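You operate a simulated robot arm through the tools that you are given. There is no shell and no other tool.

Carry out the task below with a simulated robot arm. There is one attempt and no reset: what you move stays moved.

JOB
Roll pipe two up to the rack's end blocks and chock it.
Fine: keep a hand on it as it rolls; loosen the chock knob, slide the chock against the pipe, then tighten the knob. Keep out from under the hanging shell; let no pipe roll free or drop.

The check looks at the end state, three seconds after you hand in, the way a careful person would. Anything else that was tipped, shoved, dropped, spilled or broken makes it a failure.

ROBOT AND FRAMES
A 7-joint arm with a two-finger parallel gripper, fixed in place. Base frame: the origin is on the floor under the middle of its stand, x ahead of it, y to its left, z up. Readings come in mm, degrees, newtons and seconds.
With the tool pointing down near the work surface it reaches from about 100 to 640 mm from the base axis. Its first joint turns from -66.0 to 66.0 degrees. Payload 1.57 kg.
The TCP is the grasp point between the finger pads, 30 mm short of the fingertips. In the tool frame z runs along the fingers and y along their closing line. Largest opening 80 mm; finger width 17, thickness 12; the body of the gripper, 40 by 82 mm, starts 80 mm behind the TCP.
Orientation is that of the tool frame in the base frame, as [roll, pitch, yaw] about the fixed x, y, z axes, in that order (R = Rz(yaw) Ry(pitch) Rx(roll)). With the fingers straight down and closing along the base's y, the tool's x points along the base's -x, its y along +y and its z along -z.

CONTROLS
- The arm moves only by the tool send_rows. Its argument "moves" is a list of rows, each a list of 7 numbers: the finger opening in mm, from 0 to 80, then the shift along the tool's x, y, z in units of 25 mm (1.0 is 25 mm), then the turn, a rotation vector about the tool's x, y, z in units of 4 degrees (1.0 is 4 degrees). In form: [[jaw, tx, ty, tz, rx, ry, rz], ...]. A call has 1 to 20 rows; each row shifts and turns the commanded pose from where the row before left it, along the tool's axes as they then stand. A call with a number of a shift or a turn outside -1 to 1 is refused whole. Each row takes 0.2 s and may step no farther than 50 mm and 8.6 degrees from the row before; otherwise, or with a gripper value out of range, the whole call is refused. Where a pose cannot be reached the arm comes as near as it can. A force on the tool above 70 N (or 10 N above the force at the start of the call, whichever is more), or a blocked arm, ends the call early, and 0.2 s more pass. The fingers move at their own pace (about 72 mm/s each) and stop on an object; they squeeze with about 25 N. The grip force told is the motor's: it shows also when the fingers shut on nothing. Time passes only in rows, and 0.2 s behind the last, so rows that do not move let the fingers close. The reply holds the time, the measured pose of the TCP, the force on the tool along the base axes, the opening and the grip force, in the units named above and with some noise, with the torque about the TCP (base axes, N m) and any sound that the robot's microphone picked up.
- Cameras (640 x 400 px; columns grow to the right, rows downward): "scene" is fixed at [32.9, 414.1, 1412.5]; the picture's right is [-0.91, -0.42, 0.00], its down [-0.27, 0.58, -0.77] and it looks along [0.33, -0.70, -0.64] (base axes); focal length 375 px, centre (320, 200). "wrist" rides on the gripper at [72, -7, -122] in the tool frame; the picture's right is [0.09, 1.00, 0.00], its down [-0.84, 0.08, -0.54] and it looks along [-0.54, 0.05, 0.84] (tool axes); focal length 238 px, centre (320, 200).
- camera(camera): a new picture of that camera. The clock stands still meanwhile.
- point_at(camera, pixels): for up to 12 pixels [column, row] of the newest picture of that camera ("zoom" is the newest enlarged one), the place [x, y, z] in the base frame of the surface seen there, good to about 2 mm, but the place of the scene camera against the robot may be out by one fixed shift of up to 12 mm in any direction. The clock stands still meanwhile.
- enlarge(camera, box): a new picture of the part [left, top, right, bottom] of that camera's present view, enlarged. The clock stands still meanwhile.
- sign_off(): hands the job in; it is judged then, once.

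Leave the gripper open and the arm clear of the work at the hand-in unless told otherwise.

The tools are called after "Request:" as name(argument=value, ...) on one line, values as JSON. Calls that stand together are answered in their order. send_rows: Moves the arm, as the interface text tells. Its arguments: {"type":"object","properties":{"moves":{"type":"array"}},"required":["moves"]} The other tools are called the same way: camera (camera) takes a picture; point_at (camera, pixels) gives the place of the surface under pixels of a picture; enlarge (camera, box) takes an enlarged picture of a part of a camera's view; sign_off () hands the job in.

At the start:

```text
time: 0.0
ee_pos: [398.0, -84.4, 949.8]
ee_rot: [180.0, -0.1, -180.0]
force: [0.1, 1.0, 0.0]
torque: [-0.02, 0.01, -0.01]
finger_gap: 80.0
gripper_force: 0.0
```

scene: 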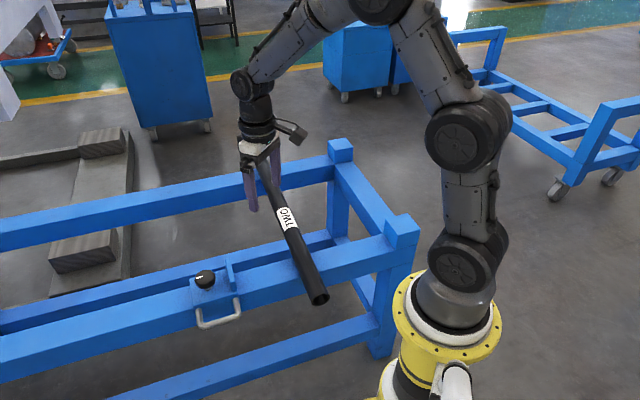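
wrist: 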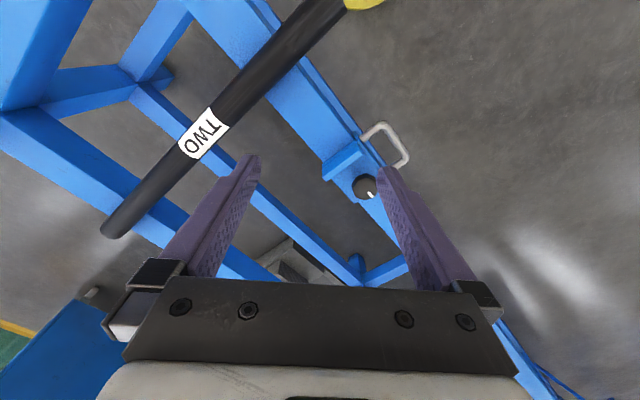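

I see pipe TWO lying across two blue rails, with end blocks near (340,150) and (402,230) at the base side, and a chock with a black knob near (205,280). I'll take fresh pictures and closer views to measure first.

Request:
camera(camera="scene")

Request:
camera(camera="wrist")

Request:
enlarge(camera="scene", box=[160, 120, 440, 340])

```text
taken
```

scene: 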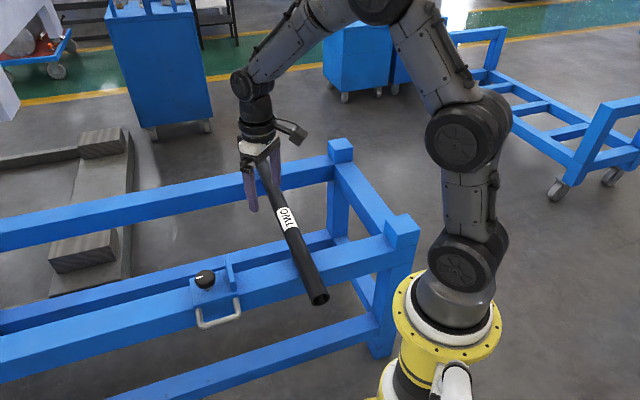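

```text
taken
```

wrist: 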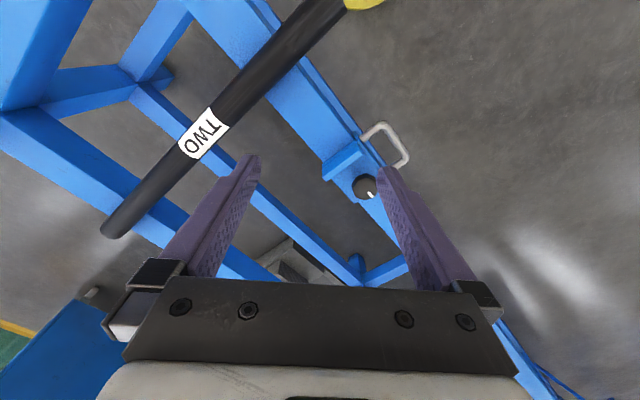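

```text
1.82 times, centred on (300, 230) of scene
```

zoom: 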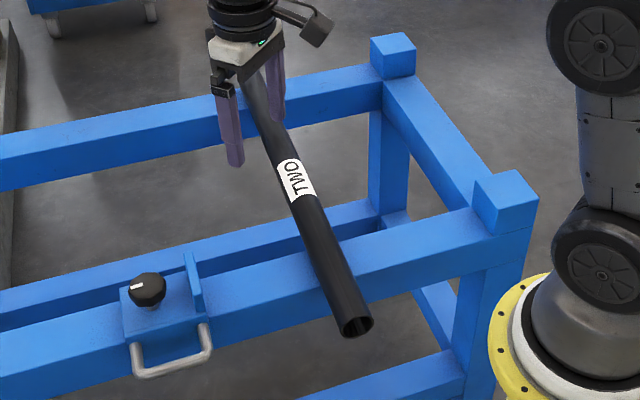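

The zoom shows the chock carriage on the near rail, its knob with a white mark, an upright plate, and a handle. I'll read the positions of the pipe, rails, end blocks and chock from the zoom and the wrist picture.

Request:
point_at(camera="zoom", pixels=[[342, 300], [318, 240], [298, 190], [272, 120], [400, 250], [240, 285], [320, 110], [480, 210], [510, 190], [395, 45], [380, 60], [430, 115]])

Request:
point_at(camera="zoom", pixels=[[150, 280], [136, 286], [165, 285], [193, 255], [200, 285], [187, 280], [175, 320], [140, 325], [130, 292], [172, 372], [208, 340], [135, 355]])

Request:
point_at(camera="wrist", pixels=[[365, 187], [341, 160], [382, 128], [405, 150], [205, 132], [290, 40], [130, 215], [300, 95], [40, 60], [150, 110], [370, 4], [355, 265]])

```text
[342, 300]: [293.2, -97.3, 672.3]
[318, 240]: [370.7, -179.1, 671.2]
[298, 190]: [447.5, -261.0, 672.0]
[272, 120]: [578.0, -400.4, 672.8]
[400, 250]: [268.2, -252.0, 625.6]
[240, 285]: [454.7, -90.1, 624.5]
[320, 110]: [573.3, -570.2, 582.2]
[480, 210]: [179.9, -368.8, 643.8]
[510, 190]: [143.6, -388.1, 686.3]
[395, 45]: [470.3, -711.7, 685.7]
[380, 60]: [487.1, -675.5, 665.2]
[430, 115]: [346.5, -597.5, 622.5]
```

```text
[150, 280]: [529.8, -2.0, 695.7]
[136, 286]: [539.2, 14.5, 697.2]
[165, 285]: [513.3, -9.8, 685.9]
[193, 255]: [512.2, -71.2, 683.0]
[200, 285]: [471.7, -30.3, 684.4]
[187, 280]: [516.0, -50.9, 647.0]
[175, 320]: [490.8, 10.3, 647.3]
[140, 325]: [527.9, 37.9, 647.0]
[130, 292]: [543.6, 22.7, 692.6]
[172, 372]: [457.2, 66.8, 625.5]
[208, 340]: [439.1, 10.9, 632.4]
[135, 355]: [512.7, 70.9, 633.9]
```

```text
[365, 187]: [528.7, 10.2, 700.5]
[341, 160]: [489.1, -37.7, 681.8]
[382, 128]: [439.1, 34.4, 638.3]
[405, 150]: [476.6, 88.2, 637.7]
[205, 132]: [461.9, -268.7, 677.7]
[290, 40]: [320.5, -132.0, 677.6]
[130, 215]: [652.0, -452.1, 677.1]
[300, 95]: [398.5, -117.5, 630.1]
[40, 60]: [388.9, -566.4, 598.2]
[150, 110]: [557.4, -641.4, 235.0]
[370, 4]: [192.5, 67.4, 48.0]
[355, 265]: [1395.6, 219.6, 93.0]
```

Wrist readings put pipe TWO along direction about (0.72,-0.69), top at z 677, rail top at z 630. I still need to find the hanging shell, so I'll probe the grey-white shape at the scene's left edge (5,100), (30,20), and zoom on chock, blocks and that area.

Request:
point_at(camera="scene", pixels=[[5, 100], [30, 20], [50, 25], [25, 45], [8, 80], [100, 145], [80, 250], [20, 160], [360, 80], [440, 320], [460, 380], [150, 60]])

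Request:
enlarge(camera="scene", box=[0, 0, 160, 120])

Request:
enlarge(camera="wrist", box=[310, 100, 430, 220])

```text
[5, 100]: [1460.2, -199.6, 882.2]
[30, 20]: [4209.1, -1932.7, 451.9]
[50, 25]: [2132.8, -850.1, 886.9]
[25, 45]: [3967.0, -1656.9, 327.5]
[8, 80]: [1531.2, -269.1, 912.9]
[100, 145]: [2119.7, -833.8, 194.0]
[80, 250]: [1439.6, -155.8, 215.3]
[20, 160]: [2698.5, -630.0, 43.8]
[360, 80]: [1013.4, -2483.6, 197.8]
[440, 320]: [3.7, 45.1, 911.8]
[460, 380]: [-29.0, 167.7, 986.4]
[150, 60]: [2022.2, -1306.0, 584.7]
```

```text
3.33 times, centred on (80, 60) of scene
```

zoom: 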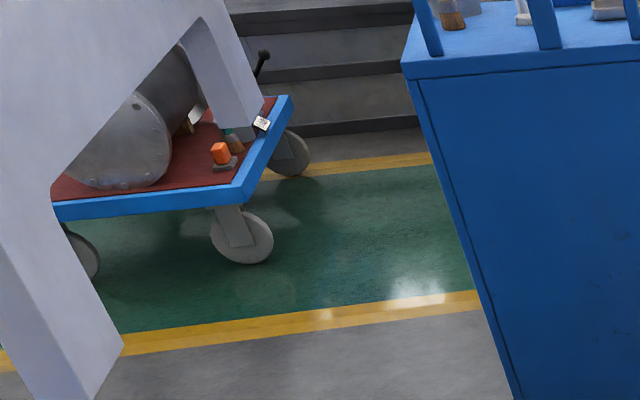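

```text
3.33 times, centred on (370, 160) of wrist
```

zoom: 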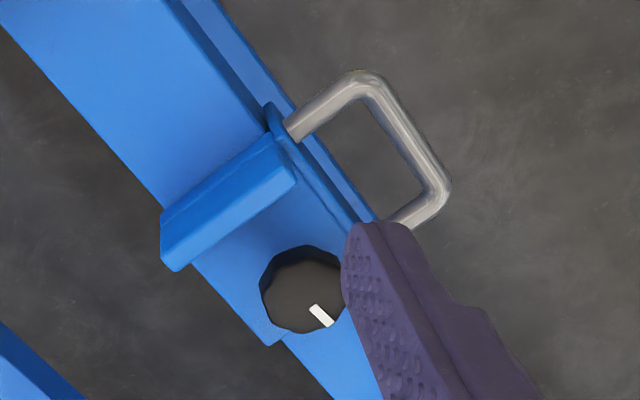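

The shell's frame stands about 1.4 m out, far beyond this work area, so I'll stay close to the rack. Now I'll measure the chock details from the wrist zoom: plate, knob rim, mark and handle.

Request:
point_at(camera="zoom", pixels=[[268, 290], [338, 262], [303, 252], [300, 325], [320, 315], [310, 285], [168, 215], [285, 165], [215, 240], [365, 80], [440, 190], [300, 125]])

Request:
enlarge(camera="scene", box=[180, 240, 260, 340])

```text
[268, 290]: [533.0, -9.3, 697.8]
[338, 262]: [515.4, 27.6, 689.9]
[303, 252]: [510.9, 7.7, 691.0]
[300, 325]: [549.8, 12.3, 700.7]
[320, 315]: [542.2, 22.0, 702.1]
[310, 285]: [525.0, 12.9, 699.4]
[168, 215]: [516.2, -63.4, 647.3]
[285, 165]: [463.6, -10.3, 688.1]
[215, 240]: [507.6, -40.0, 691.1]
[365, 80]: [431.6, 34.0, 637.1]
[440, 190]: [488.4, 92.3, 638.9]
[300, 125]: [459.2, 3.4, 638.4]
```

```text
4.00 times, centred on (220, 290) of scene
```

zoom: 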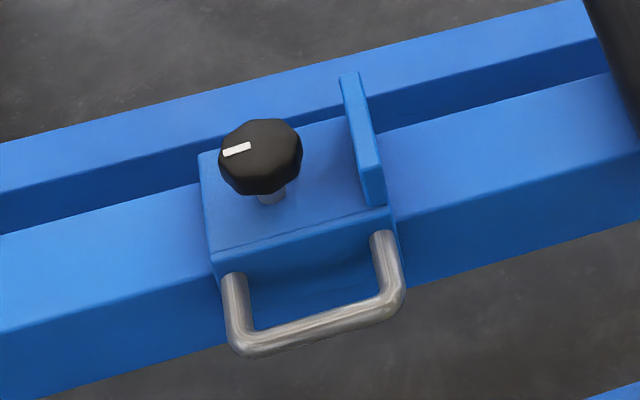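

The knob centre is near (530,10), top z≈702, with the chock plate to its pipe side and the handle on the near side. Next I'll measure the pipe's ends and the rails in the wrist view (pipe far end at about (108,228)), and the end blocks in the scene view.

Request:
point_at(camera="wrist", pixels=[[106, 228], [115, 232], [340, 3], [320, 20], [250, 85], [170, 175], [60, 125], [180, 205], [270, 80], [330, 130], [250, 10], [262, 255]])

Request:
point_at(camera="scene", pixels=[[316, 298], [270, 165], [262, 160], [388, 228], [402, 220], [415, 222], [390, 240], [329, 152], [341, 143], [352, 150], [331, 160], [330, 172]])

```text
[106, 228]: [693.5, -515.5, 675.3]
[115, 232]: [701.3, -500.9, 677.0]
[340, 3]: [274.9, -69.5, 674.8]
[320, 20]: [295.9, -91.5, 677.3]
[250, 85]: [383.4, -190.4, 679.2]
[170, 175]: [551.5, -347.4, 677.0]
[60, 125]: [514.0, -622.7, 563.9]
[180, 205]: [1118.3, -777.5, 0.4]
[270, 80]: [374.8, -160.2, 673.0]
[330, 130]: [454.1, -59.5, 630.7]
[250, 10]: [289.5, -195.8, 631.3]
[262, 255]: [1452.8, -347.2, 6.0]
```

```text
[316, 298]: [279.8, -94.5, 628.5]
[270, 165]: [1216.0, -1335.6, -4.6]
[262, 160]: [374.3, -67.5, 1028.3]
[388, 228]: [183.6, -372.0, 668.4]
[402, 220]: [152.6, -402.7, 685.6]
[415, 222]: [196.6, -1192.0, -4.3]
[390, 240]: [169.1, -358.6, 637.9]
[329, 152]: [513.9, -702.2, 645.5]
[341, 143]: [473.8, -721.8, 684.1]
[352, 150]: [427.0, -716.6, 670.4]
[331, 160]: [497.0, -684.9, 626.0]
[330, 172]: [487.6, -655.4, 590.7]
```

With the rack at 45° to the base: rail axis u=(0.707,0.707), pipe axis v=(0.707,-0.707). The pipe sits at u≈137 with top z≈679, near end v≈243 and far end v≈852, and the block faces are at u≈-133. I'll turn the tool 45° about its z so the fingers close along the rails, then look again.

Request:
send_rows(moves=[[80, 0, 0, 0, 0, 0, 1], [80, 0, 0, 0, 0, 0, 1], [80, 0, 0, 0, 0, 0, 1], [80, 0, 0, 0, 0, 0, 1], [80, 0, 0, 0, 0, 0, 1], [80, 0, 0, 0, 0, 0, 1], [80, 0, 0, 0, 0, 0, 1], [80, 0, 0, 0, 0, 0, 1], [80, 0, 0, 0, 0, 0, 1], [80, 0, 0, 0, 0, 0, 1], [80, 0, 0, 0, 0, 0, 1], [80, 0, 0, 0, 0, 0, 0.25]])

```text
time: 2.6
ee_pos: [397.9, -85.2, 948.9]
ee_rot: [179.9, 0.0, 134.8]
force: [-0.3, 0.7, -0.2]
torque: [-0.02, 0.01, -0.03]
finger_gap: 79.9
gripper_force: 0.0
```

The tool is now at yaw 135°, so tool y is +u and tool x is -v. I'll move above the pipe's middle (u≈137, v≈547) and down to z≈800, well clear, for a close look.

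Request:
send_rows(moves=[[80, -0.911, -0.373, 0.66, 0, 0, 0], [80, -0.911, -0.373, 0.66, 0, 0, 0], [80, -0.911, -0.373, 0.66, 0, 0, 0], [80, -0.911, -0.373, 0.66, 0, 0, 0], [80, -0.911, -0.373, 0.66, 0, 0, 0], [80, -0.911, -0.373, 0.66, 0, 0, 0], [80, -0.911, -0.373, 0.66, 0, 0, 0], [80, -0.911, -0.373, 0.66, 0, 0, 0], [80, -0.911, -0.373, 0.66, 0, 0, 0]])

Request:
camera(camera="wrist")

Request:
camera(camera="scene")

```text
time: 4.6
ee_pos: [485.5, -289.4, 798.7]
ee_rot: [180.0, -0.1, 134.9]
force: [0.7, -0.7, 0.1]
torque: [0.02, -0.01, -0.02]
finger_gap: 79.8
gripper_force: 0.1
```

```text
taken
```

wrist: 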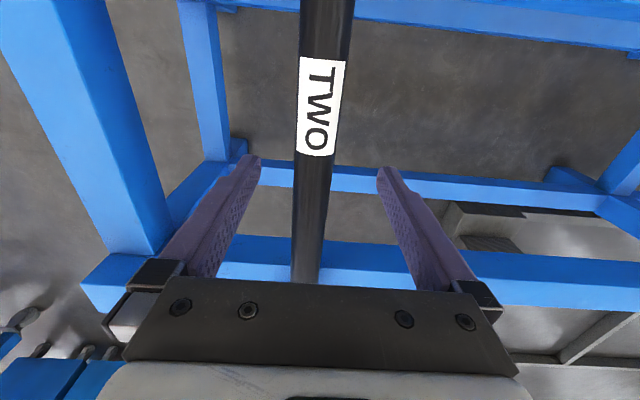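

```text
taken
```

scene: 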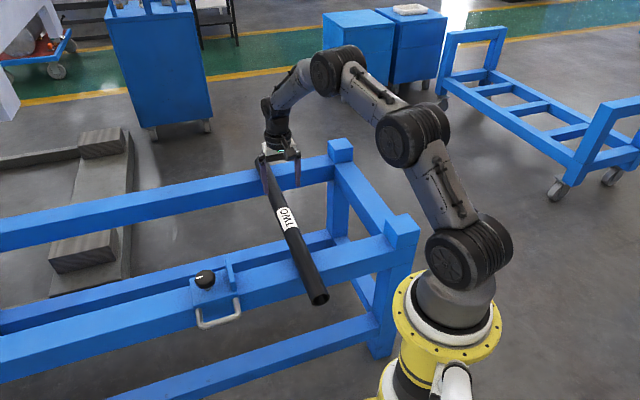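

Pipe TWO runs almost straight down the wrist picture between the fingers. I'll read its edges at several rows, plus the block/beam at left, to get its exact line.

Request:
point_at(camera="wrist", pixels=[[326, 20], [303, 20], [348, 20], [320, 100], [300, 100], [342, 100], [312, 200], [295, 200], [329, 200], [307, 260], [293, 260], [321, 260]])

Request:
point_at(camera="wrist", pixels=[[100, 150], [60, 60], [120, 270], [250, 265], [350, 265], [500, 260], [600, 265], [400, 5], [600, 10], [100, 290], [140, 260], [80, 200]])

```text
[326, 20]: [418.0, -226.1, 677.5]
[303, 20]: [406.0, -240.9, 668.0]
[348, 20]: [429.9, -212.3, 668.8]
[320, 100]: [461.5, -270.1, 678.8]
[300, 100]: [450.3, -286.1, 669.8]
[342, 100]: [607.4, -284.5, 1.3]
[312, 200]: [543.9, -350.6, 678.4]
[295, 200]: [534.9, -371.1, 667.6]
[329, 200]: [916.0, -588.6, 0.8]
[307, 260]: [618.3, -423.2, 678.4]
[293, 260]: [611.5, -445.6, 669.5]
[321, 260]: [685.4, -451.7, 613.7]
```

```text
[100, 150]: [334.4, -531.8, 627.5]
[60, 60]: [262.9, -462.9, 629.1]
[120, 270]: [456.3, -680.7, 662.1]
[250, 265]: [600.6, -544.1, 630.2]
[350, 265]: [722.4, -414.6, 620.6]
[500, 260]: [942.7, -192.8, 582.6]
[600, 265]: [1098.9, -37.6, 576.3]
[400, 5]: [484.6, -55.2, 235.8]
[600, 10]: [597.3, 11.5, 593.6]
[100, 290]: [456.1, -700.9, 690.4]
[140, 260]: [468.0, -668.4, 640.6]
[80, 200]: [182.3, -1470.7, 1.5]
```

The pipe's top line is at u≈136, v from 455 to 736, nearly parallel to the blocks' line. I'll check its near end, around (318,300) in the scene, to find the middle of its length.

Request:
enlarge(camera="scene", box=[280, 250, 360, 330])

Request:
enlarge(camera="wrist", box=[240, 180, 400, 290])

```text
5.00 times, centred on (320, 290) of scene
```

zoom: 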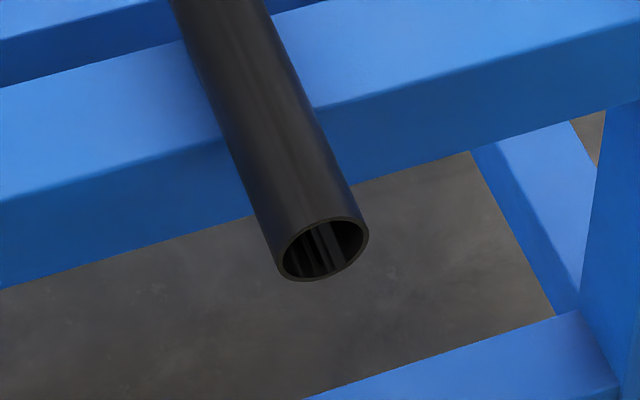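

```text
3.64 times, centred on (320, 235) of wrist
```

zoom: 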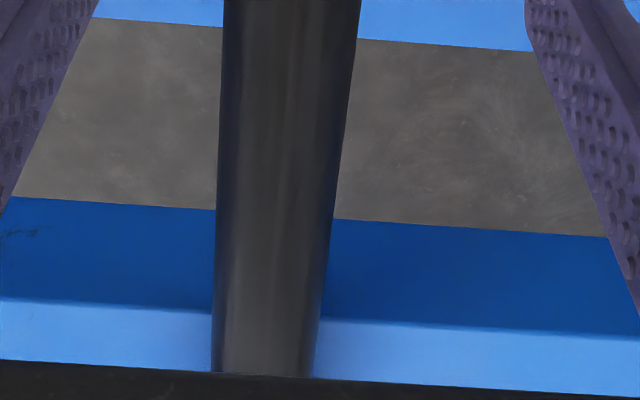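

I'll read the near rim's top (scene about (322,293)) and a few rail edge points beside it.

Request:
point_at(camera="scene", pixels=[[321, 292], [322, 293], [318, 285], [350, 276], [350, 283], [350, 255], [392, 212], [420, 236], [388, 236], [404, 240]])

```text
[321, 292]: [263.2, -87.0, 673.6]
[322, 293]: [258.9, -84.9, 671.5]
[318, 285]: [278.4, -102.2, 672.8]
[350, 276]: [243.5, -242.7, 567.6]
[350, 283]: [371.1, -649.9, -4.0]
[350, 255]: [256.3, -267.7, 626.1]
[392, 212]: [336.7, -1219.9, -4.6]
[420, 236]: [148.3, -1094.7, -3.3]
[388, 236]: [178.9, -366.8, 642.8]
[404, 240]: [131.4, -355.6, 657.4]
```

The near end is at v≈243, so the pipe's middle is v≈548 — where I am. The fingers have about 16 mm clearance each side. I'll go down to TCP z≈668 (fingertips 638, above the rail/beam top 630), straddling the pipe.

Request:
send_rows(moves=[[80, 0, -0.09, 0.8, 0, 0, 0], [80, 0, 0, 0.9, 0, 0, 0], [80, 0, 0, 0.9, 0, 0, 0], [80, 0, 0, 0.9, 0, 0, 0], [80, 0, 0, 0.9, 0, 0, 0], [80, 0, 0, 0.8, 0, 0, 0], [80, 0, 0, 0, 0, 0, 0]])

Request:
camera(camera="wrist")

```text
time: 6.2
ee_pos: [482.1, -290.6, 670.1]
ee_rot: [180.0, 0.0, 135.0]
force: [0.0, -0.1, -0.2]
torque: [0.04, 0.0, 0.02]
finger_gap: 80.1
gripper_force: 0.0
```

```text
taken
```

wrist: 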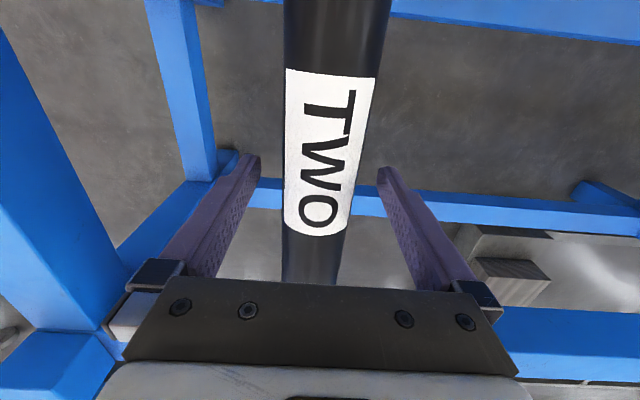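

The fingers straddle the pipe at TCP (u 135.4, v 546, z 670) with no force. I'll close the gap to 54 mm to cage the 48 mm pipe without squeezing, so it can roll but never run free.

Request:
send_rows(moves=[[70, 0, 0, 0, 0, 0, 0], [60, 0, 0, 0, 0, 0, 0], [56, 0, 0, 0, 0, 0, 0], [54, 0, 0, 0, 0, 0, 0], [54, 0, 0, 0, 0, 0, 0]])

Request:
camera(camera="wrist")

```text
time: 7.4
ee_pos: [482.1, -289.7, 670.4]
ee_rot: [-180.0, 0.0, 134.9]
force: [0.4, 0.1, 0.1]
torque: [0.01, -0.01, -0.02]
finger_gap: 54.5
gripper_force: 0.1
```

```text
taken
```

wrist: 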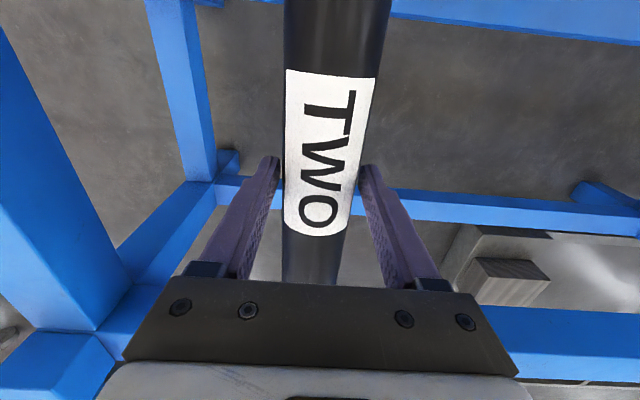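

The pipe is caged with a few mm of play. I'll start rolling it slowly toward the end blocks (tool -y), about 24 mm first, and watch the force and label.

Request:
send_rows(moves=[[54, 0, -0.08, 0, 0, 0, 0], [54, 0, -0.12, 0, 0, 0, 0], [54, 0, -0.16, 0, 0, 0, 0], [54, 0, -0.2, 0, 0, 0, 0], [54, 0, -0.2, 0, 0, 0, 0], [54, 0, -0.16, 0, 0, 0, 0], [54, 0, -0.08, 0, 0, 0, 0], [54, 0, 0, 0, 0, 0, 0]])

Request:
camera(camera="wrist")

Request:
enlarge(camera="scene", box=[160, 120, 440, 340])

```text
time: 9.2
ee_pos: [463.9, -306.4, 672.3]
ee_rot: [180.0, -0.1, 134.9]
force: [-0.1, 0.8, -1.1]
torque: [0.0, 0.0, 0.01]
finger_gap: 55.2
gripper_force: 0.4
```

```text
taken
```

wrist: 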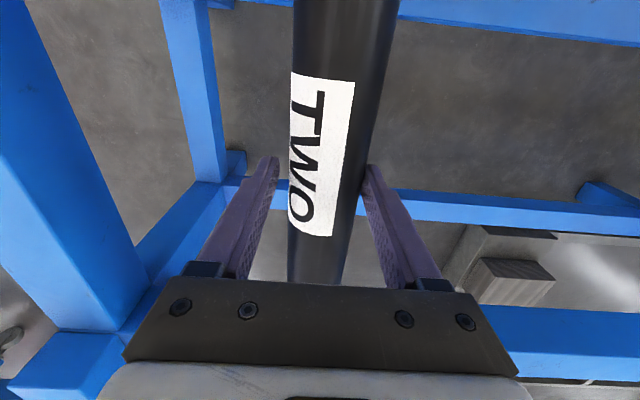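

```text
1.82 times, centred on (300, 230) of scene
```

zoom: 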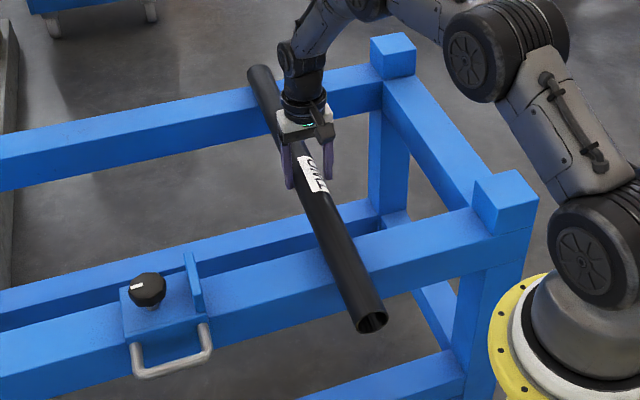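

The label has turned, so the pipe is rolling, not sliding, and force is tiny. TCP is at u≈111. I'll keep rolling with the cage, about 100 mm more at a modest pace.

Request:
send_rows(moves=[[54, 0, -0.1, 0.06, 0, 0, 0], [54, 0, -0.16, 0, 0, 0, 0], [54, 0, -0.24, 0, 0, 0, 0], [54, 0, -0.28, 0, 0, 0, 0], [54, 0, -0.28, 0, 0, 0, 0], [54, 0, -0.28, 0, 0, 0, 0], [54, 0, -0.28, 0, 0, 0, 0], [54, 0, -0.28, 0, 0, 0, 0], [54, 0, -0.28, 0, 0, 0, 0], [54, 0, -0.28, 0, 0, 0, 0], [54, 0, -0.28, 0, 0, 0, 0], [54, 0, -0.28, 0, 0, 0, 0], [54, 0, -0.28, 0, 0, 0, 0], [54, 0, -0.28, 0, 0, 0, 0], [54, 0, -0.24, 0, 0, 0, 0], [54, 0, -0.16, 0, 0, 0, 0], [54, 0, -0.08, 0, 0, 0, 0], [54, 0, 0, 0, 0, 0, 0]])

Request:
camera(camera="wrist")

Request:
enlarge(camera="scene", box=[160, 120, 440, 340])

```text
time: 13.0
ee_pos: [392.3, -380.3, 669.1]
ee_rot: [-179.9, -0.1, 134.9]
force: [0.0, -0.9, 0.0]
torque: [-0.02, 0.0, -0.02]
finger_gap: 53.9
gripper_force: 0.0
```

```text
taken
```

wrist: 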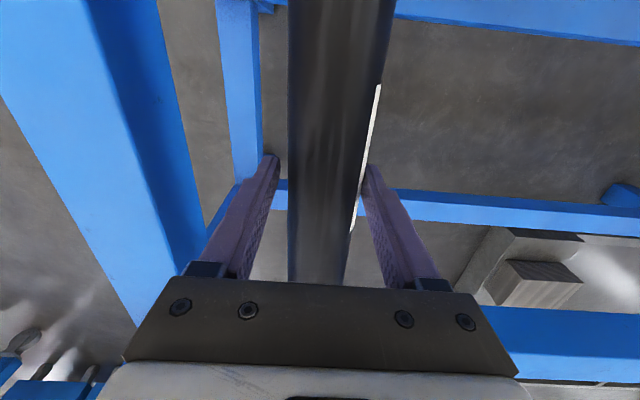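

```text
1.82 times, centred on (300, 230) of scene
```

zoom: 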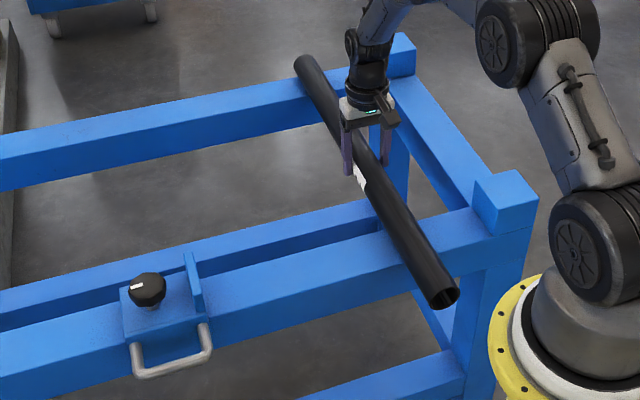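

It's rolling straight; TCP is at u≈8.5, force near zero. I'll check the pipe's alignment by wrist readings along its top before going on.

Request:
point_at(camera="wrist", pixels=[[340, 5], [335, 80], [328, 150], [322, 220], [318, 270]])

Request:
point_at(camera="zoom", pixels=[[435, 285], [418, 250], [395, 205], [325, 90], [310, 65], [475, 205], [478, 222], [382, 50], [385, 68]])

```text
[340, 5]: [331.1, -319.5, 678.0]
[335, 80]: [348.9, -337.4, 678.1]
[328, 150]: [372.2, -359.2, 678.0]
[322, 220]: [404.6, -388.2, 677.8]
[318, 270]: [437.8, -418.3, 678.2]
```

```text
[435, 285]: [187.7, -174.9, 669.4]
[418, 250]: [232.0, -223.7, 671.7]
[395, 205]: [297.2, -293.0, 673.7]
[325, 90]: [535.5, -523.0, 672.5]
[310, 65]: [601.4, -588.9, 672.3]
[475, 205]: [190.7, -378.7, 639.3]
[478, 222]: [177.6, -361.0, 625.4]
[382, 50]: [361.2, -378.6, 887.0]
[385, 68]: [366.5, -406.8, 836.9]
```

The top line reads u≈8 at v≈460 to ≈13 at v≈605, which could mean a slight skew. I'll zoom into both views to check it properly.

Request:
enlarge(camera="wrist", box=[240, 0, 440, 125])

Request:
enlarge(camera="scene", box=[280, 120, 440, 300])

```text
3.20 times, centred on (340, 62) of wrist
```

zoom: 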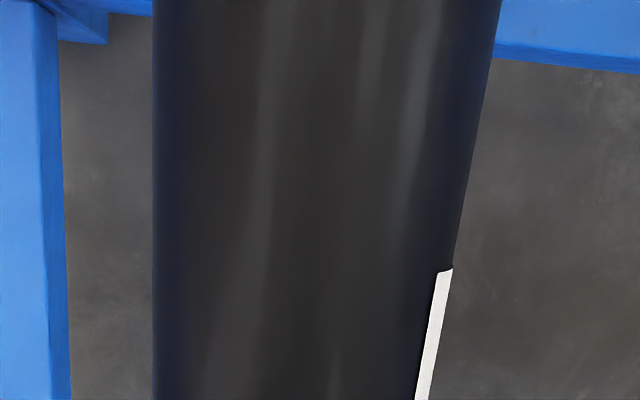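

```text
2.22 times, centred on (360, 210) of scene
```

zoom: 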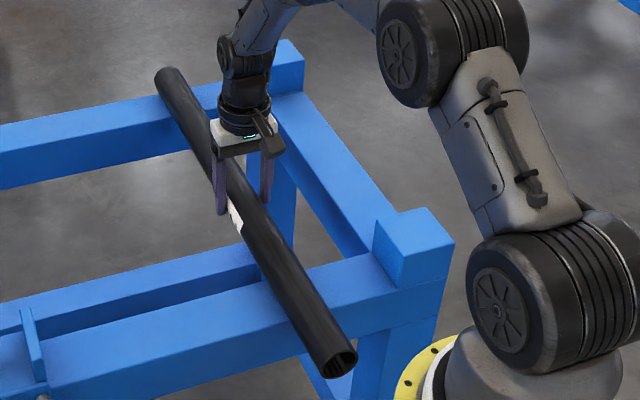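

I'll sample points across the pipe at two stations in this scene zoom (rows 115 and 290) to compare the pipe line near and far.

Request:
point_at(camera="zoom", pixels=[[274, 290], [280, 290], [288, 290], [296, 290], [304, 290], [310, 290], [170, 115], [175, 115], [181, 115], [187, 115], [193, 115], [197, 115]])

Request:
point_at(camera="wrist", pixels=[[293, 20], [297, 20], [388, 20], [384, 20], [292, 240], [295, 240], [348, 240], [345, 240], [292, 120], [296, 120]])

```text
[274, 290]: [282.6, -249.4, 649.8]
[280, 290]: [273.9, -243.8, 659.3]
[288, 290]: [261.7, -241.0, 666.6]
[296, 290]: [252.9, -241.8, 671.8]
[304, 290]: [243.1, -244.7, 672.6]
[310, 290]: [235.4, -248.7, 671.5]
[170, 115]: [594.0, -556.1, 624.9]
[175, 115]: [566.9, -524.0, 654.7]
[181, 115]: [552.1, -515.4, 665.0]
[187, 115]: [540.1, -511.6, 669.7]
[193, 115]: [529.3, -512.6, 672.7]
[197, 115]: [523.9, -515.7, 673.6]
```

```text
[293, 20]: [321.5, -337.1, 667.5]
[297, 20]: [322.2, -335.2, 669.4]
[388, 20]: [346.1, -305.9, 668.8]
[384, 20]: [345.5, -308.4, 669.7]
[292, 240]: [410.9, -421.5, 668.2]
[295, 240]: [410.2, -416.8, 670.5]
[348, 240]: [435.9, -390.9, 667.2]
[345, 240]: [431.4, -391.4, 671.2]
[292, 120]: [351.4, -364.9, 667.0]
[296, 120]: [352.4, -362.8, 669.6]
```

Both views agree: the pipe is skewed about 1.2° (near end leading), and the scene camera reads u about 8 mm low, so the block faces are really near u≈-126. I'll shift the cage along the pipe to v≈603 (midway between the two blocks), then roll on another ~85 mm.

Request:
send_rows(moves=[[54, -0.6, 0.06, 0, 0, 0, 0], [54, -0.8, 0, 0, 0, 0, 0], [54, -0.8, 0, 0, 0, 0, 0], [54, 0, 0, 0, 0, 0, 0], [54, 0, -0.1, 0, 0, 0, 0], [54, 0, -0.16, 0, 0, 0, 0], [54, 0, -0.24, 0, 0, 0, 0], [54, 0, -0.28, 0, 0, 0, 0], [54, 0, -0.28, 0, 0, 0, 0], [54, 0, -0.28, 0, 0, 0, 0], [54, 0, -0.28, 0, 0, 0, 0], [54, 0, -0.28, 0, 0, 0, 0], [54, 0, -0.28, 0, 0, 0, 0], [54, 0, -0.28, 0, 0, 0, 0], [54, 0, -0.28, 0, 0, 0, 0], [54, 0, -0.24, 0, 0, 0, 0], [54, 0, -0.16, 0, 0, 0, 0], [54, 0, -0.12, 0, 0, 0, 0], [54, 0, 0, 0, 0, 0, 0]])

Request:
camera(camera="wrist")

Request:
enlarge(camera="scene", box=[280, 120, 440, 300])

```text
time: 17.0
ee_pos: [373.6, -475.4, 670.8]
ee_rot: [-179.9, 0.0, 135.1]
force: [-0.3, -0.2, -0.3]
torque: [0.03, 0.04, -0.01]
finger_gap: 53.8
gripper_force: 0.0
```

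```text
taken
```

wrist: 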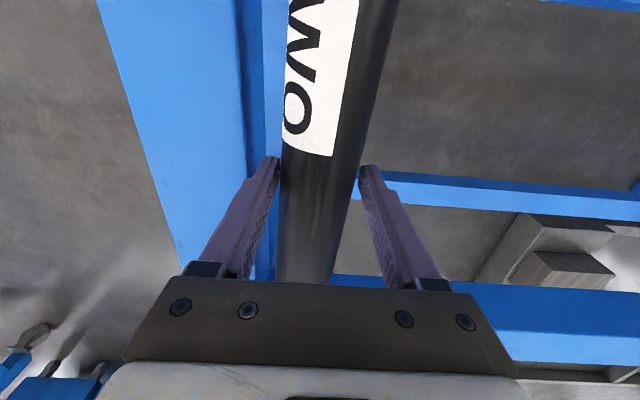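

```text
2.22 times, centred on (360, 210) of scene
```

zoom: 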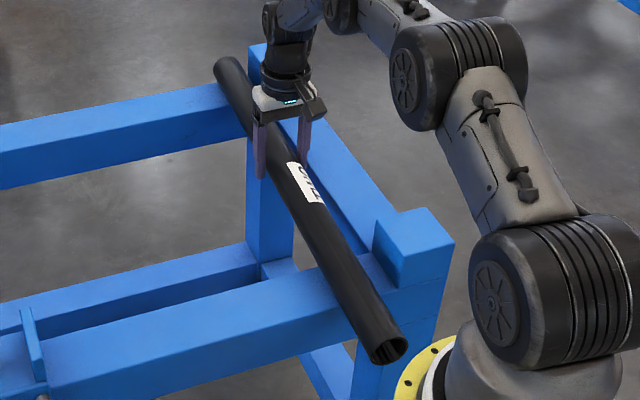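

TCP is at u≈-72, v≈600 and the pipe is about 30 mm short of the near block. I'll measure its skew again and the block faces.

Request:
point_at(camera="zoom", pixels=[[322, 270], [327, 270], [333, 270], [340, 270], [228, 105], [231, 105], [236, 105], [241, 105], [378, 245], [385, 265], [252, 60], [250, 55]])

Request:
point_at(camera="wrist", pixels=[[286, 20], [290, 20], [386, 20], [382, 20], [282, 200], [285, 200], [348, 200], [345, 200], [280, 265], [283, 265], [334, 265], [331, 265]])

```text
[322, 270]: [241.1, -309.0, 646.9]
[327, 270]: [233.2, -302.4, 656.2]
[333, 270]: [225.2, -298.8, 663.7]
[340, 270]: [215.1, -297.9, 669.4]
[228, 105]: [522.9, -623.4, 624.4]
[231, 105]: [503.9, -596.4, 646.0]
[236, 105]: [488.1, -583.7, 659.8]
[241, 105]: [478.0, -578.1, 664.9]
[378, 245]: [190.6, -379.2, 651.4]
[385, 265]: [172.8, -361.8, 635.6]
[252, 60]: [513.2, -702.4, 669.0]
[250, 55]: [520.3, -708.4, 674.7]
```

```text
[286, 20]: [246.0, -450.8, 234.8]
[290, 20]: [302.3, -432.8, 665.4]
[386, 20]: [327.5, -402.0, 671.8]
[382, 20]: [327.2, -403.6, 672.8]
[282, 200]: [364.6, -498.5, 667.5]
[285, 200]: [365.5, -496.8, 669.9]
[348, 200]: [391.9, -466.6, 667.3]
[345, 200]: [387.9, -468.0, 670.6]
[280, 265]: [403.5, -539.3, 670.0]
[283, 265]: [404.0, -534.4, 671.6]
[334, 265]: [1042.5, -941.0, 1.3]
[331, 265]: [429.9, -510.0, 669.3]
```

The pipe is now skewed the other way: the far end leads by about 2.5° (far end ≈17 mm from its block, near end ≈37 mm). I'll slide the open cage along the pipe to v≈450, following its line, so the next push brings the near end up.

Request:
send_rows(moves=[[56, 0.5, 0.027, 0, 0, 0, 0], [56, 0.8, 0.027, 0, 0, 0, 0], [56, 0.8, 0.027, 0, 0, 0, 0], [56, 0.8, 0.027, 0, 0, 0, 0], [56, 0.8, 0.027, 0, 0, 0, 0], [56, 0.8, 0.027, 0, 0, 0, 0], [56, 0.8, 0.027, 0, 0, 0, 0], [56, 0.7, 0.027, 0, 0, 0, 0], [56, 0, 0, 0, 0, 0, 0]])

Request:
camera(camera="wrist")

Request:
enlarge(camera="scene", box=[280, 120, 440, 300])

```text
time: 19.0
ee_pos: [272.7, -365.0, 670.6]
ee_rot: [179.9, 0.0, 135.0]
force: [0.1, -0.1, 0.6]
torque: [0.02, -0.01, 0.0]
finger_gap: 56.2
gripper_force: 0.1
```

```text
taken
```

wrist: 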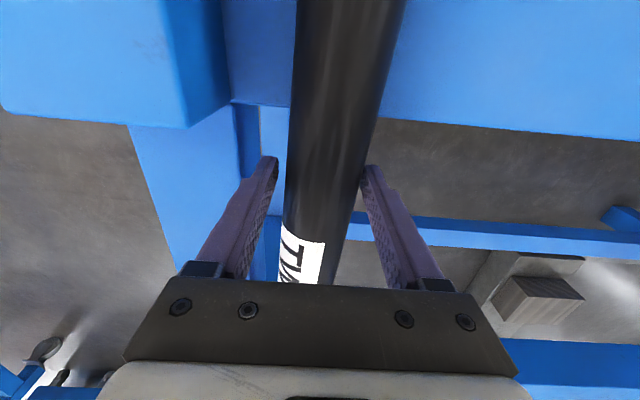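

```text
2.22 times, centred on (360, 210) of scene
```

zoom: 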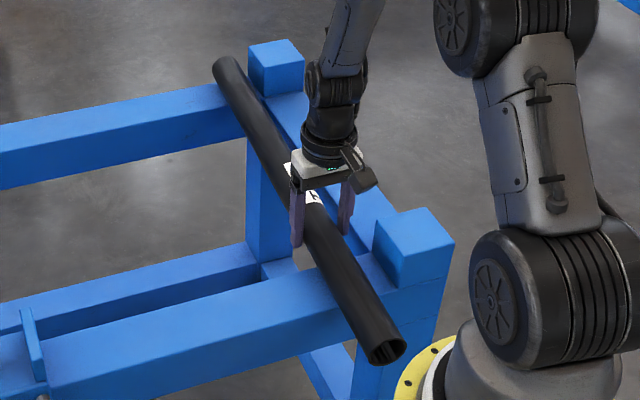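

The cage is now at v≈451 around the pipe, and the near block shows in the wrist view with its dark face at about (200,70). I'll read the block face directly with the wrist camera, plus the pipe edges.

Request:
point_at(camera="wrist", pixels=[[190, 40], [200, 60], [205, 90], [215, 60], [150, 60], [240, 60], [300, 20], [398, 20], [290, 150], [367, 150], [285, 215], [350, 215]])

```text
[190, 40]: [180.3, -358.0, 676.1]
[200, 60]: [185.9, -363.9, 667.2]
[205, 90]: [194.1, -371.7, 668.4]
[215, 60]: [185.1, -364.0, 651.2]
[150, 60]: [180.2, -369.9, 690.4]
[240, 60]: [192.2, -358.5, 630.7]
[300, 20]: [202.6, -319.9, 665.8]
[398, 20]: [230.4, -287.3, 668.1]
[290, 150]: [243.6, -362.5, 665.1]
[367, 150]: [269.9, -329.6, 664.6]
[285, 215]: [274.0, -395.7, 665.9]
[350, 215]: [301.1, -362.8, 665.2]
```

The wrist camera puts the near block's face at u≈-125.8, so the pipe centre must reach u≈-101.6. It is at -61 near and about -79 far. I'll push ~22 mm from here, gently, and check the skew.

Request:
send_rows(moves=[[54, 0, -0.06, 0, 0, 0, 0], [54, 0, -0.1, 0, 0, 0, 0], [54, 0, -0.14, 0, 0, 0, 0], [54, 0, -0.16, 0, 0, 0, 0], [54, 0, -0.16, 0, 0, 0, 0], [54, 0, -0.14, 0, 0, 0, 0], [54, 0, -0.08, 0, 0, 0, 0], [54, 0, -0.04, 0, 0, 0, 0], [54, 0, 0, 0, 0, 0, 0]])

Request:
camera(camera="wrist")

Request:
enlarge(camera="scene", box=[280, 120, 440, 300])

```text
time: 21.0
ee_pos: [255.3, -381.5, 669.6]
ee_rot: [180.0, 0.0, 135.1]
force: [2.2, 3.2, 0.1]
torque: [0.08, -0.04, 0.02]
finger_gap: 57.0
gripper_force: 2.0
```

```text
taken
```

wrist: 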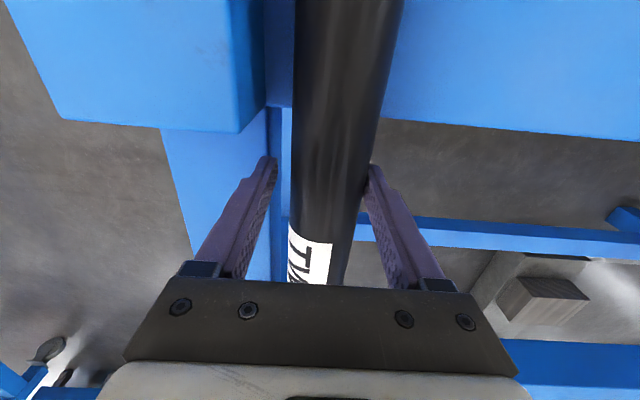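

```text
2.22 times, centred on (360, 210) of scene
```

zoom: 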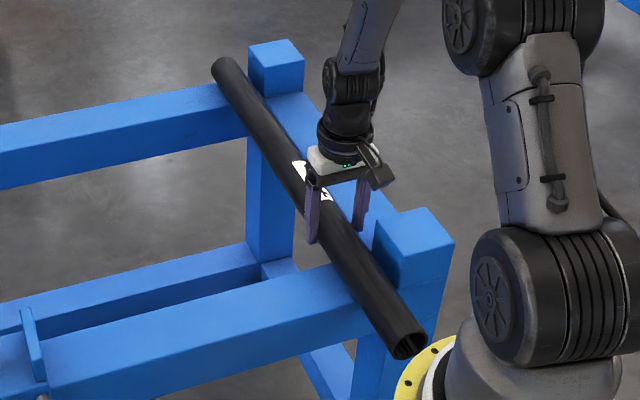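

A light push force of about 4 N shows along +u, so the rear finger is bearing on the pipe. I'll measure the pipe again at both ends.

Request:
point_at(camera="wrist", pixels=[[298, 20], [398, 20], [295, 120], [377, 120], [292, 200], [356, 200], [291, 225], [351, 225], [250, 60]])

Request:
point_at(camera="zoom", pixels=[[340, 270], [345, 270], [351, 270], [356, 270], [231, 105], [234, 105], [238, 105], [243, 105]])

```text
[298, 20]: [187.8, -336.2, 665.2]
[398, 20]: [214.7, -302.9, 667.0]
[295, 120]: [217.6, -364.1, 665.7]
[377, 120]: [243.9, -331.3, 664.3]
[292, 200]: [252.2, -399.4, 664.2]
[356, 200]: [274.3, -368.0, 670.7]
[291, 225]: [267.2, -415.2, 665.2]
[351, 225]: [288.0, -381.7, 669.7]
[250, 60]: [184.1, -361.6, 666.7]
```

```text
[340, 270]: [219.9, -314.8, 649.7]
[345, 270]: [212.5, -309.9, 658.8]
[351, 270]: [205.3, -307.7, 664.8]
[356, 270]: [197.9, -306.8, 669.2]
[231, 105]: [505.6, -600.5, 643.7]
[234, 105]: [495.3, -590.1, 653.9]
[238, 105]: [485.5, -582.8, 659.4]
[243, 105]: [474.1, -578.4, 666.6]
```

The pipe is now parallel to the blocks (centre u≈-83 at both ends) with 18–19 mm to go. I'll ease the finger off by 5 mm, slide the cage to the pipe's balance point v≈553, and stop there to check.

Request:
send_rows(moves=[[55, 0, 0.1, 0, 0, 0, 0], [56, 0, 0.1, 0, 0, 0, 0], [56, 0, 0, 0, 0, 0, 0], [56, -0.5, 0, 0, 0, 0, 0], [56, -0.8, 0, 0, 0, 0, 0], [56, -0.8, 0, 0, 0, 0, 0], [56, -0.8, 0, 0, 0, 0, 0], [56, -0.8, 0, 0, 0, 0, 0], [56, -0.4, 0, 0, 0, 0, 0], [56, 0, 0, 0, 0, 0, 0]])

Request:
camera(camera="wrist")

```text
time: 23.2
ee_pos: [333.7, -448.5, 668.8]
ee_rot: [-180.0, 0.0, 135.0]
force: [-0.9, -0.1, 0.8]
torque: [-0.02, 0.0, 0.02]
finger_gap: 56.0
gripper_force: 0.1
```

```text
taken
```

wrist: 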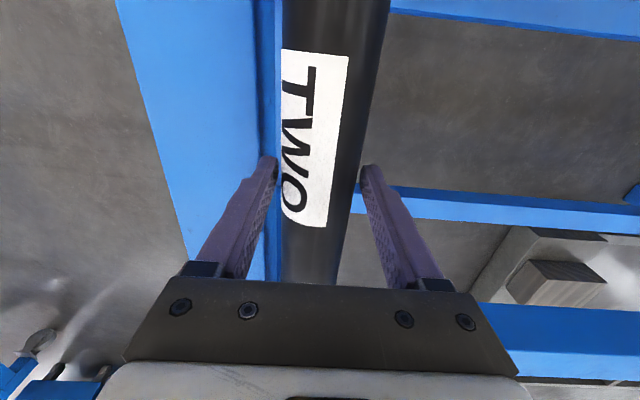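

TCP is at u≈-81, v≈553, force near zero. I'll check where the pipe sits in the cage now.

Request:
point_at(camera="wrist", pixels=[[286, 20], [385, 20], [282, 120], [365, 120], [282, 200], [350, 200], [282, 265], [337, 265]])

```text
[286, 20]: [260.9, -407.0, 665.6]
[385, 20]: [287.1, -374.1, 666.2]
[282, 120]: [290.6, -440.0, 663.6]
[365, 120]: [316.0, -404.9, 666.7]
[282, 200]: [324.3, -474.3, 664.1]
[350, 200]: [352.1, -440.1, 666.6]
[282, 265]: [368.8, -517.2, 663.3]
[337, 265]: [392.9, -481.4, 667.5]
```

The pipe is parallel at u≈-83 everywhere. I'll push ~21 mm toward the blocks, slowing at the end, then look.

Request:
send_rows(moves=[[54, 0, -0.06, -0.03, 0, 0, 0], [54, 0, -0.1, 0, 0, 0, 0], [54, 0, -0.12, 0, 0, 0, 0], [54, 0, -0.12, 0, 0, 0, 0], [54, 0, -0.12, 0, 0, 0, 0], [54, 0, -0.12, 0, 0, 0, 0], [54, 0, -0.1, 0, 0, 0, 0], [54, 0, -0.06, 0, 0, 0, 0], [54, 0, -0.04, 0, 0, 0, 0], [54, 0, 0, 0, 0, 0, 0]])

Request:
camera(camera="wrist")

Request:
enlarge(camera="scene", box=[280, 120, 440, 300])

```text
time: 25.4
ee_pos: [319.1, -464.9, 670.9]
ee_rot: [-179.9, 0.0, 135.0]
force: [-0.4, 0.1, 0.9]
torque: [-0.01, 0.03, 0.0]
finger_gap: 54.2
gripper_force: 0.1
```

```text
taken
```

wrist: 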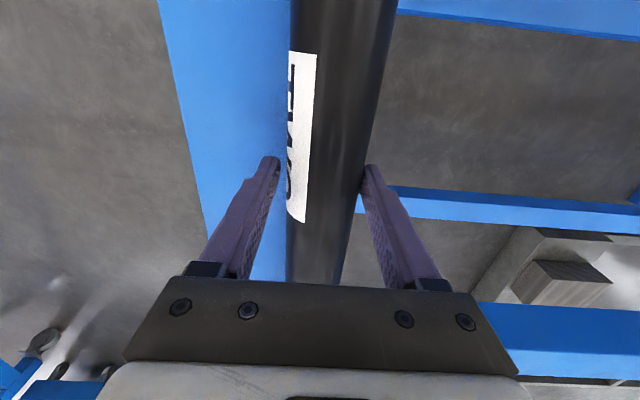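

```text
2.22 times, centred on (360, 210) of scene
```

zoom: 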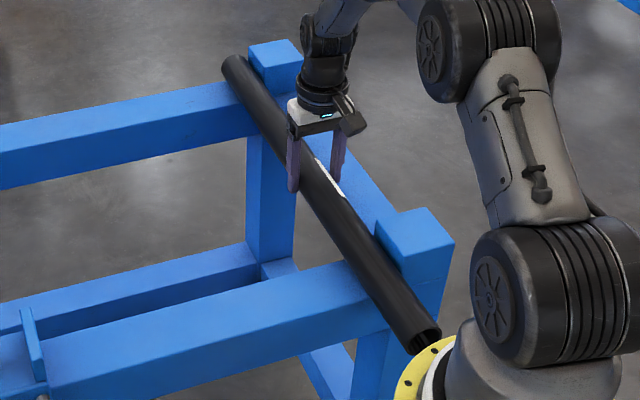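

The pipe looks almost at both blocks (TCP u≈-103). I'll creep on in 1 mm rows to seat it and watch for the force to rise.

Request:
send_rows(moves=[[54, 0, -0.04, 0, 0, 0, 0], [54, 0, -0.04, 0, 0, 0, 0], [54, 0, -0.04, 0, 0, 0, 0], [54, 0, 0, 0, 0, 0, 0]])

Request:
camera(camera="wrist")

Request:
enlarge(camera="scene", box=[320, 130, 440, 300])

```text
time: 26.4
ee_pos: [316.2, -466.2, 670.9]
ee_rot: [180.0, -0.1, 135.0]
force: [2.6, 2.8, 1.1]
torque: [0.07, -0.06, 0.02]
finger_gap: 58.1
gripper_force: 2.2
```

```text
taken
```

wrist: 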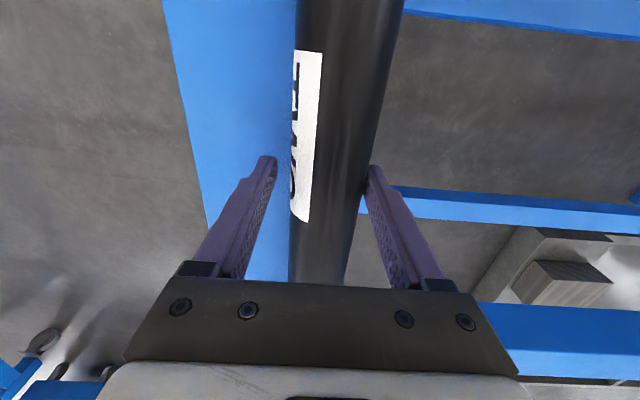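

```text
2.35 times, centred on (380, 215) of scene
```

zoom: 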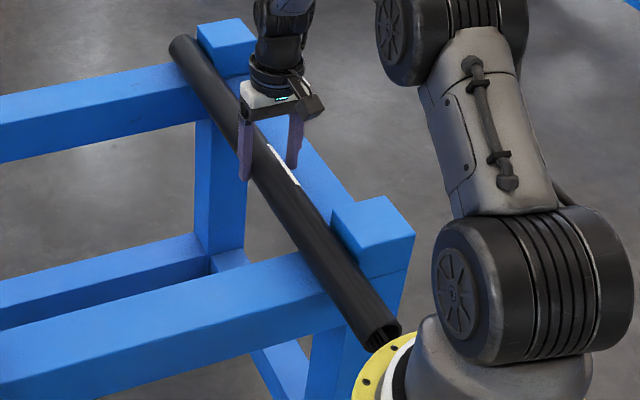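

The force rose to ~4 N along +u and the finger yields, so the pipe is against the blocks. I'll verify both ends.

Request:
point_at(camera="zoom", pixels=[[302, 265], [308, 265], [315, 265], [325, 265], [186, 85], [190, 85], [195, 85], [201, 85], [338, 235], [335, 222], [205, 50], [200, 45]])

Request:
point_at(camera="wrist", pixels=[[299, 20], [397, 20], [294, 120], [377, 120], [291, 200], [360, 200], [291, 265], [347, 265]])

```text
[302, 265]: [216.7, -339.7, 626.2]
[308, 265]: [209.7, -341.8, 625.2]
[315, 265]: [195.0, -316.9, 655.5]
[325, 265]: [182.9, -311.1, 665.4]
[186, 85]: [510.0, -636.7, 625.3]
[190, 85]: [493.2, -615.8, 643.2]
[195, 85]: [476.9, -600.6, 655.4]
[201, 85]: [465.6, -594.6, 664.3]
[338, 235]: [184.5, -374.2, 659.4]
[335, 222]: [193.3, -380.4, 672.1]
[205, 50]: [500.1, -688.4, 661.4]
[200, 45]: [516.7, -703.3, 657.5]
```

```text
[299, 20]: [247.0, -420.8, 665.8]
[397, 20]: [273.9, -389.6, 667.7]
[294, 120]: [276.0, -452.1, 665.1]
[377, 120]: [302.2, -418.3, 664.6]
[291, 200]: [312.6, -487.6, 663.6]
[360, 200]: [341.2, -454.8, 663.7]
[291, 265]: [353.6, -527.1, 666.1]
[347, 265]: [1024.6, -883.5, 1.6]
```

Both ends read pipe centre u≈-102 (wrist) / -109 (scene), matching contact with both blocks. I'll open the fingers gently, staying straddled, to see whether the pipe stays put by itself.

Request:
send_rows(moves=[[58, 0, 0.06, 0, 0, 0, 0], [62, 0, 0.06, 0, 0, 0, 0], [68, 0, 0.05, 0, 0, 0, 0], [74, 0, 0, 0, 0, 0, 0], [80, 0, 0, 0, 0, 0, 0], [80, 0, 0, 0, 0, 0, 0], [80, 0, 0, 0, 0, 0, 0]])

Request:
camera(camera="wrist")

```text
time: 28.0
ee_pos: [318.7, -464.0, 671.1]
ee_rot: [-180.0, 0.0, 134.9]
force: [0.0, 0.0, -0.8]
torque: [0.0, 0.02, 0.01]
finger_gap: 80.2
gripper_force: 0.1
```

```text
taken
```

wrist: 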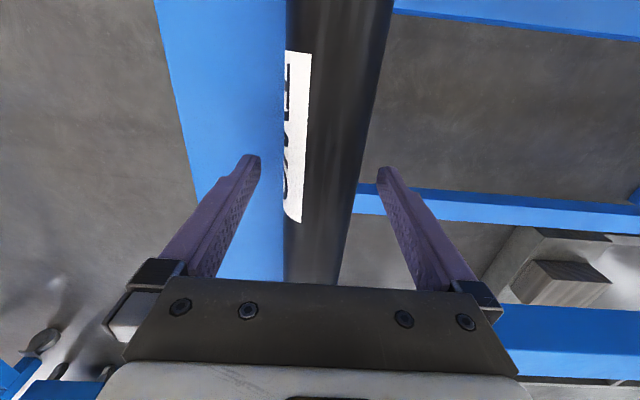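

The fingers are open and clear of the pipe. I'll wait a second in place and read the pipe position again to be sure it isn't creeping.

Request:
send_rows(moves=[[80, 0, 0, 0, 0, 0, 0], [80, 0, 0, 0, 0, 0, 0], [80, 0, 0, 0, 0, 0, 0], [80, 0, 0, 0, 0, 0, 0], [80, 0, 0, 0, 0, 0, 0], [80, 0, 0, 0, 0, 0, 0]])

Request:
camera(camera="wrist")

Request:
point_at(camera="wrist", pixels=[[288, 20], [388, 20], [285, 150], [362, 150], [285, 240], [347, 240]])

```text
time: 29.4
ee_pos: [319.8, -465.0, 670.8]
ee_rot: [-180.0, 0.0, 135.0]
force: [0.6, 1.0, 0.6]
torque: [0.02, -0.02, 0.03]
finger_gap: 80.1
gripper_force: 0.0
```

```text
taken
```

wrist: 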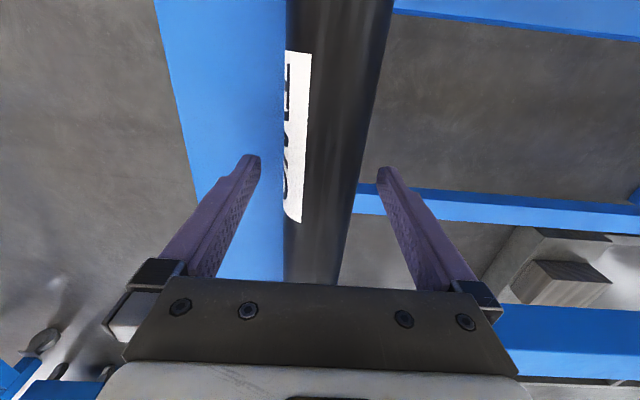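

```text
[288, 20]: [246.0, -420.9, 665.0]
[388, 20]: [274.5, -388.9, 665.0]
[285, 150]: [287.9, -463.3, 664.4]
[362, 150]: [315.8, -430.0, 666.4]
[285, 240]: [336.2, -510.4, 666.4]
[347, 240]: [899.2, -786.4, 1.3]
```

The pipe stays put against the blocks. I'll lift straight up about 180 mm, clear of everything.

Request:
send_rows(moves=[[80, 0, 0, -0.5, 0, 0, 0], [80, 0, 0, -0.8, 0, 0, 0], [80, 0, 0, -1, 0, 0, 0], [80, 0, 0, -1, 0, 0, 0], [80, 0, 0, -1, 0, 0, 0], [80, 0, 0, -1, 0, 0, 0], [80, 0, 0, -1, 0, 0, 0], [80, 0, 0, -0.9, 0, 0, 0]])

Request:
camera(camera="wrist")

```text
time: 31.2
ee_pos: [318.4, -462.6, 851.5]
ee_rot: [179.9, 0.0, 135.1]
force: [0.4, 0.2, -0.4]
torque: [-0.01, -0.01, 0.0]
finger_gap: 79.8
gripper_force: 0.1
```

```text
taken
```

wrist: 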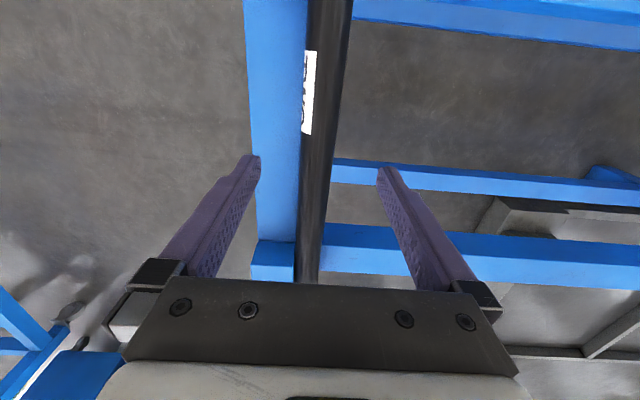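

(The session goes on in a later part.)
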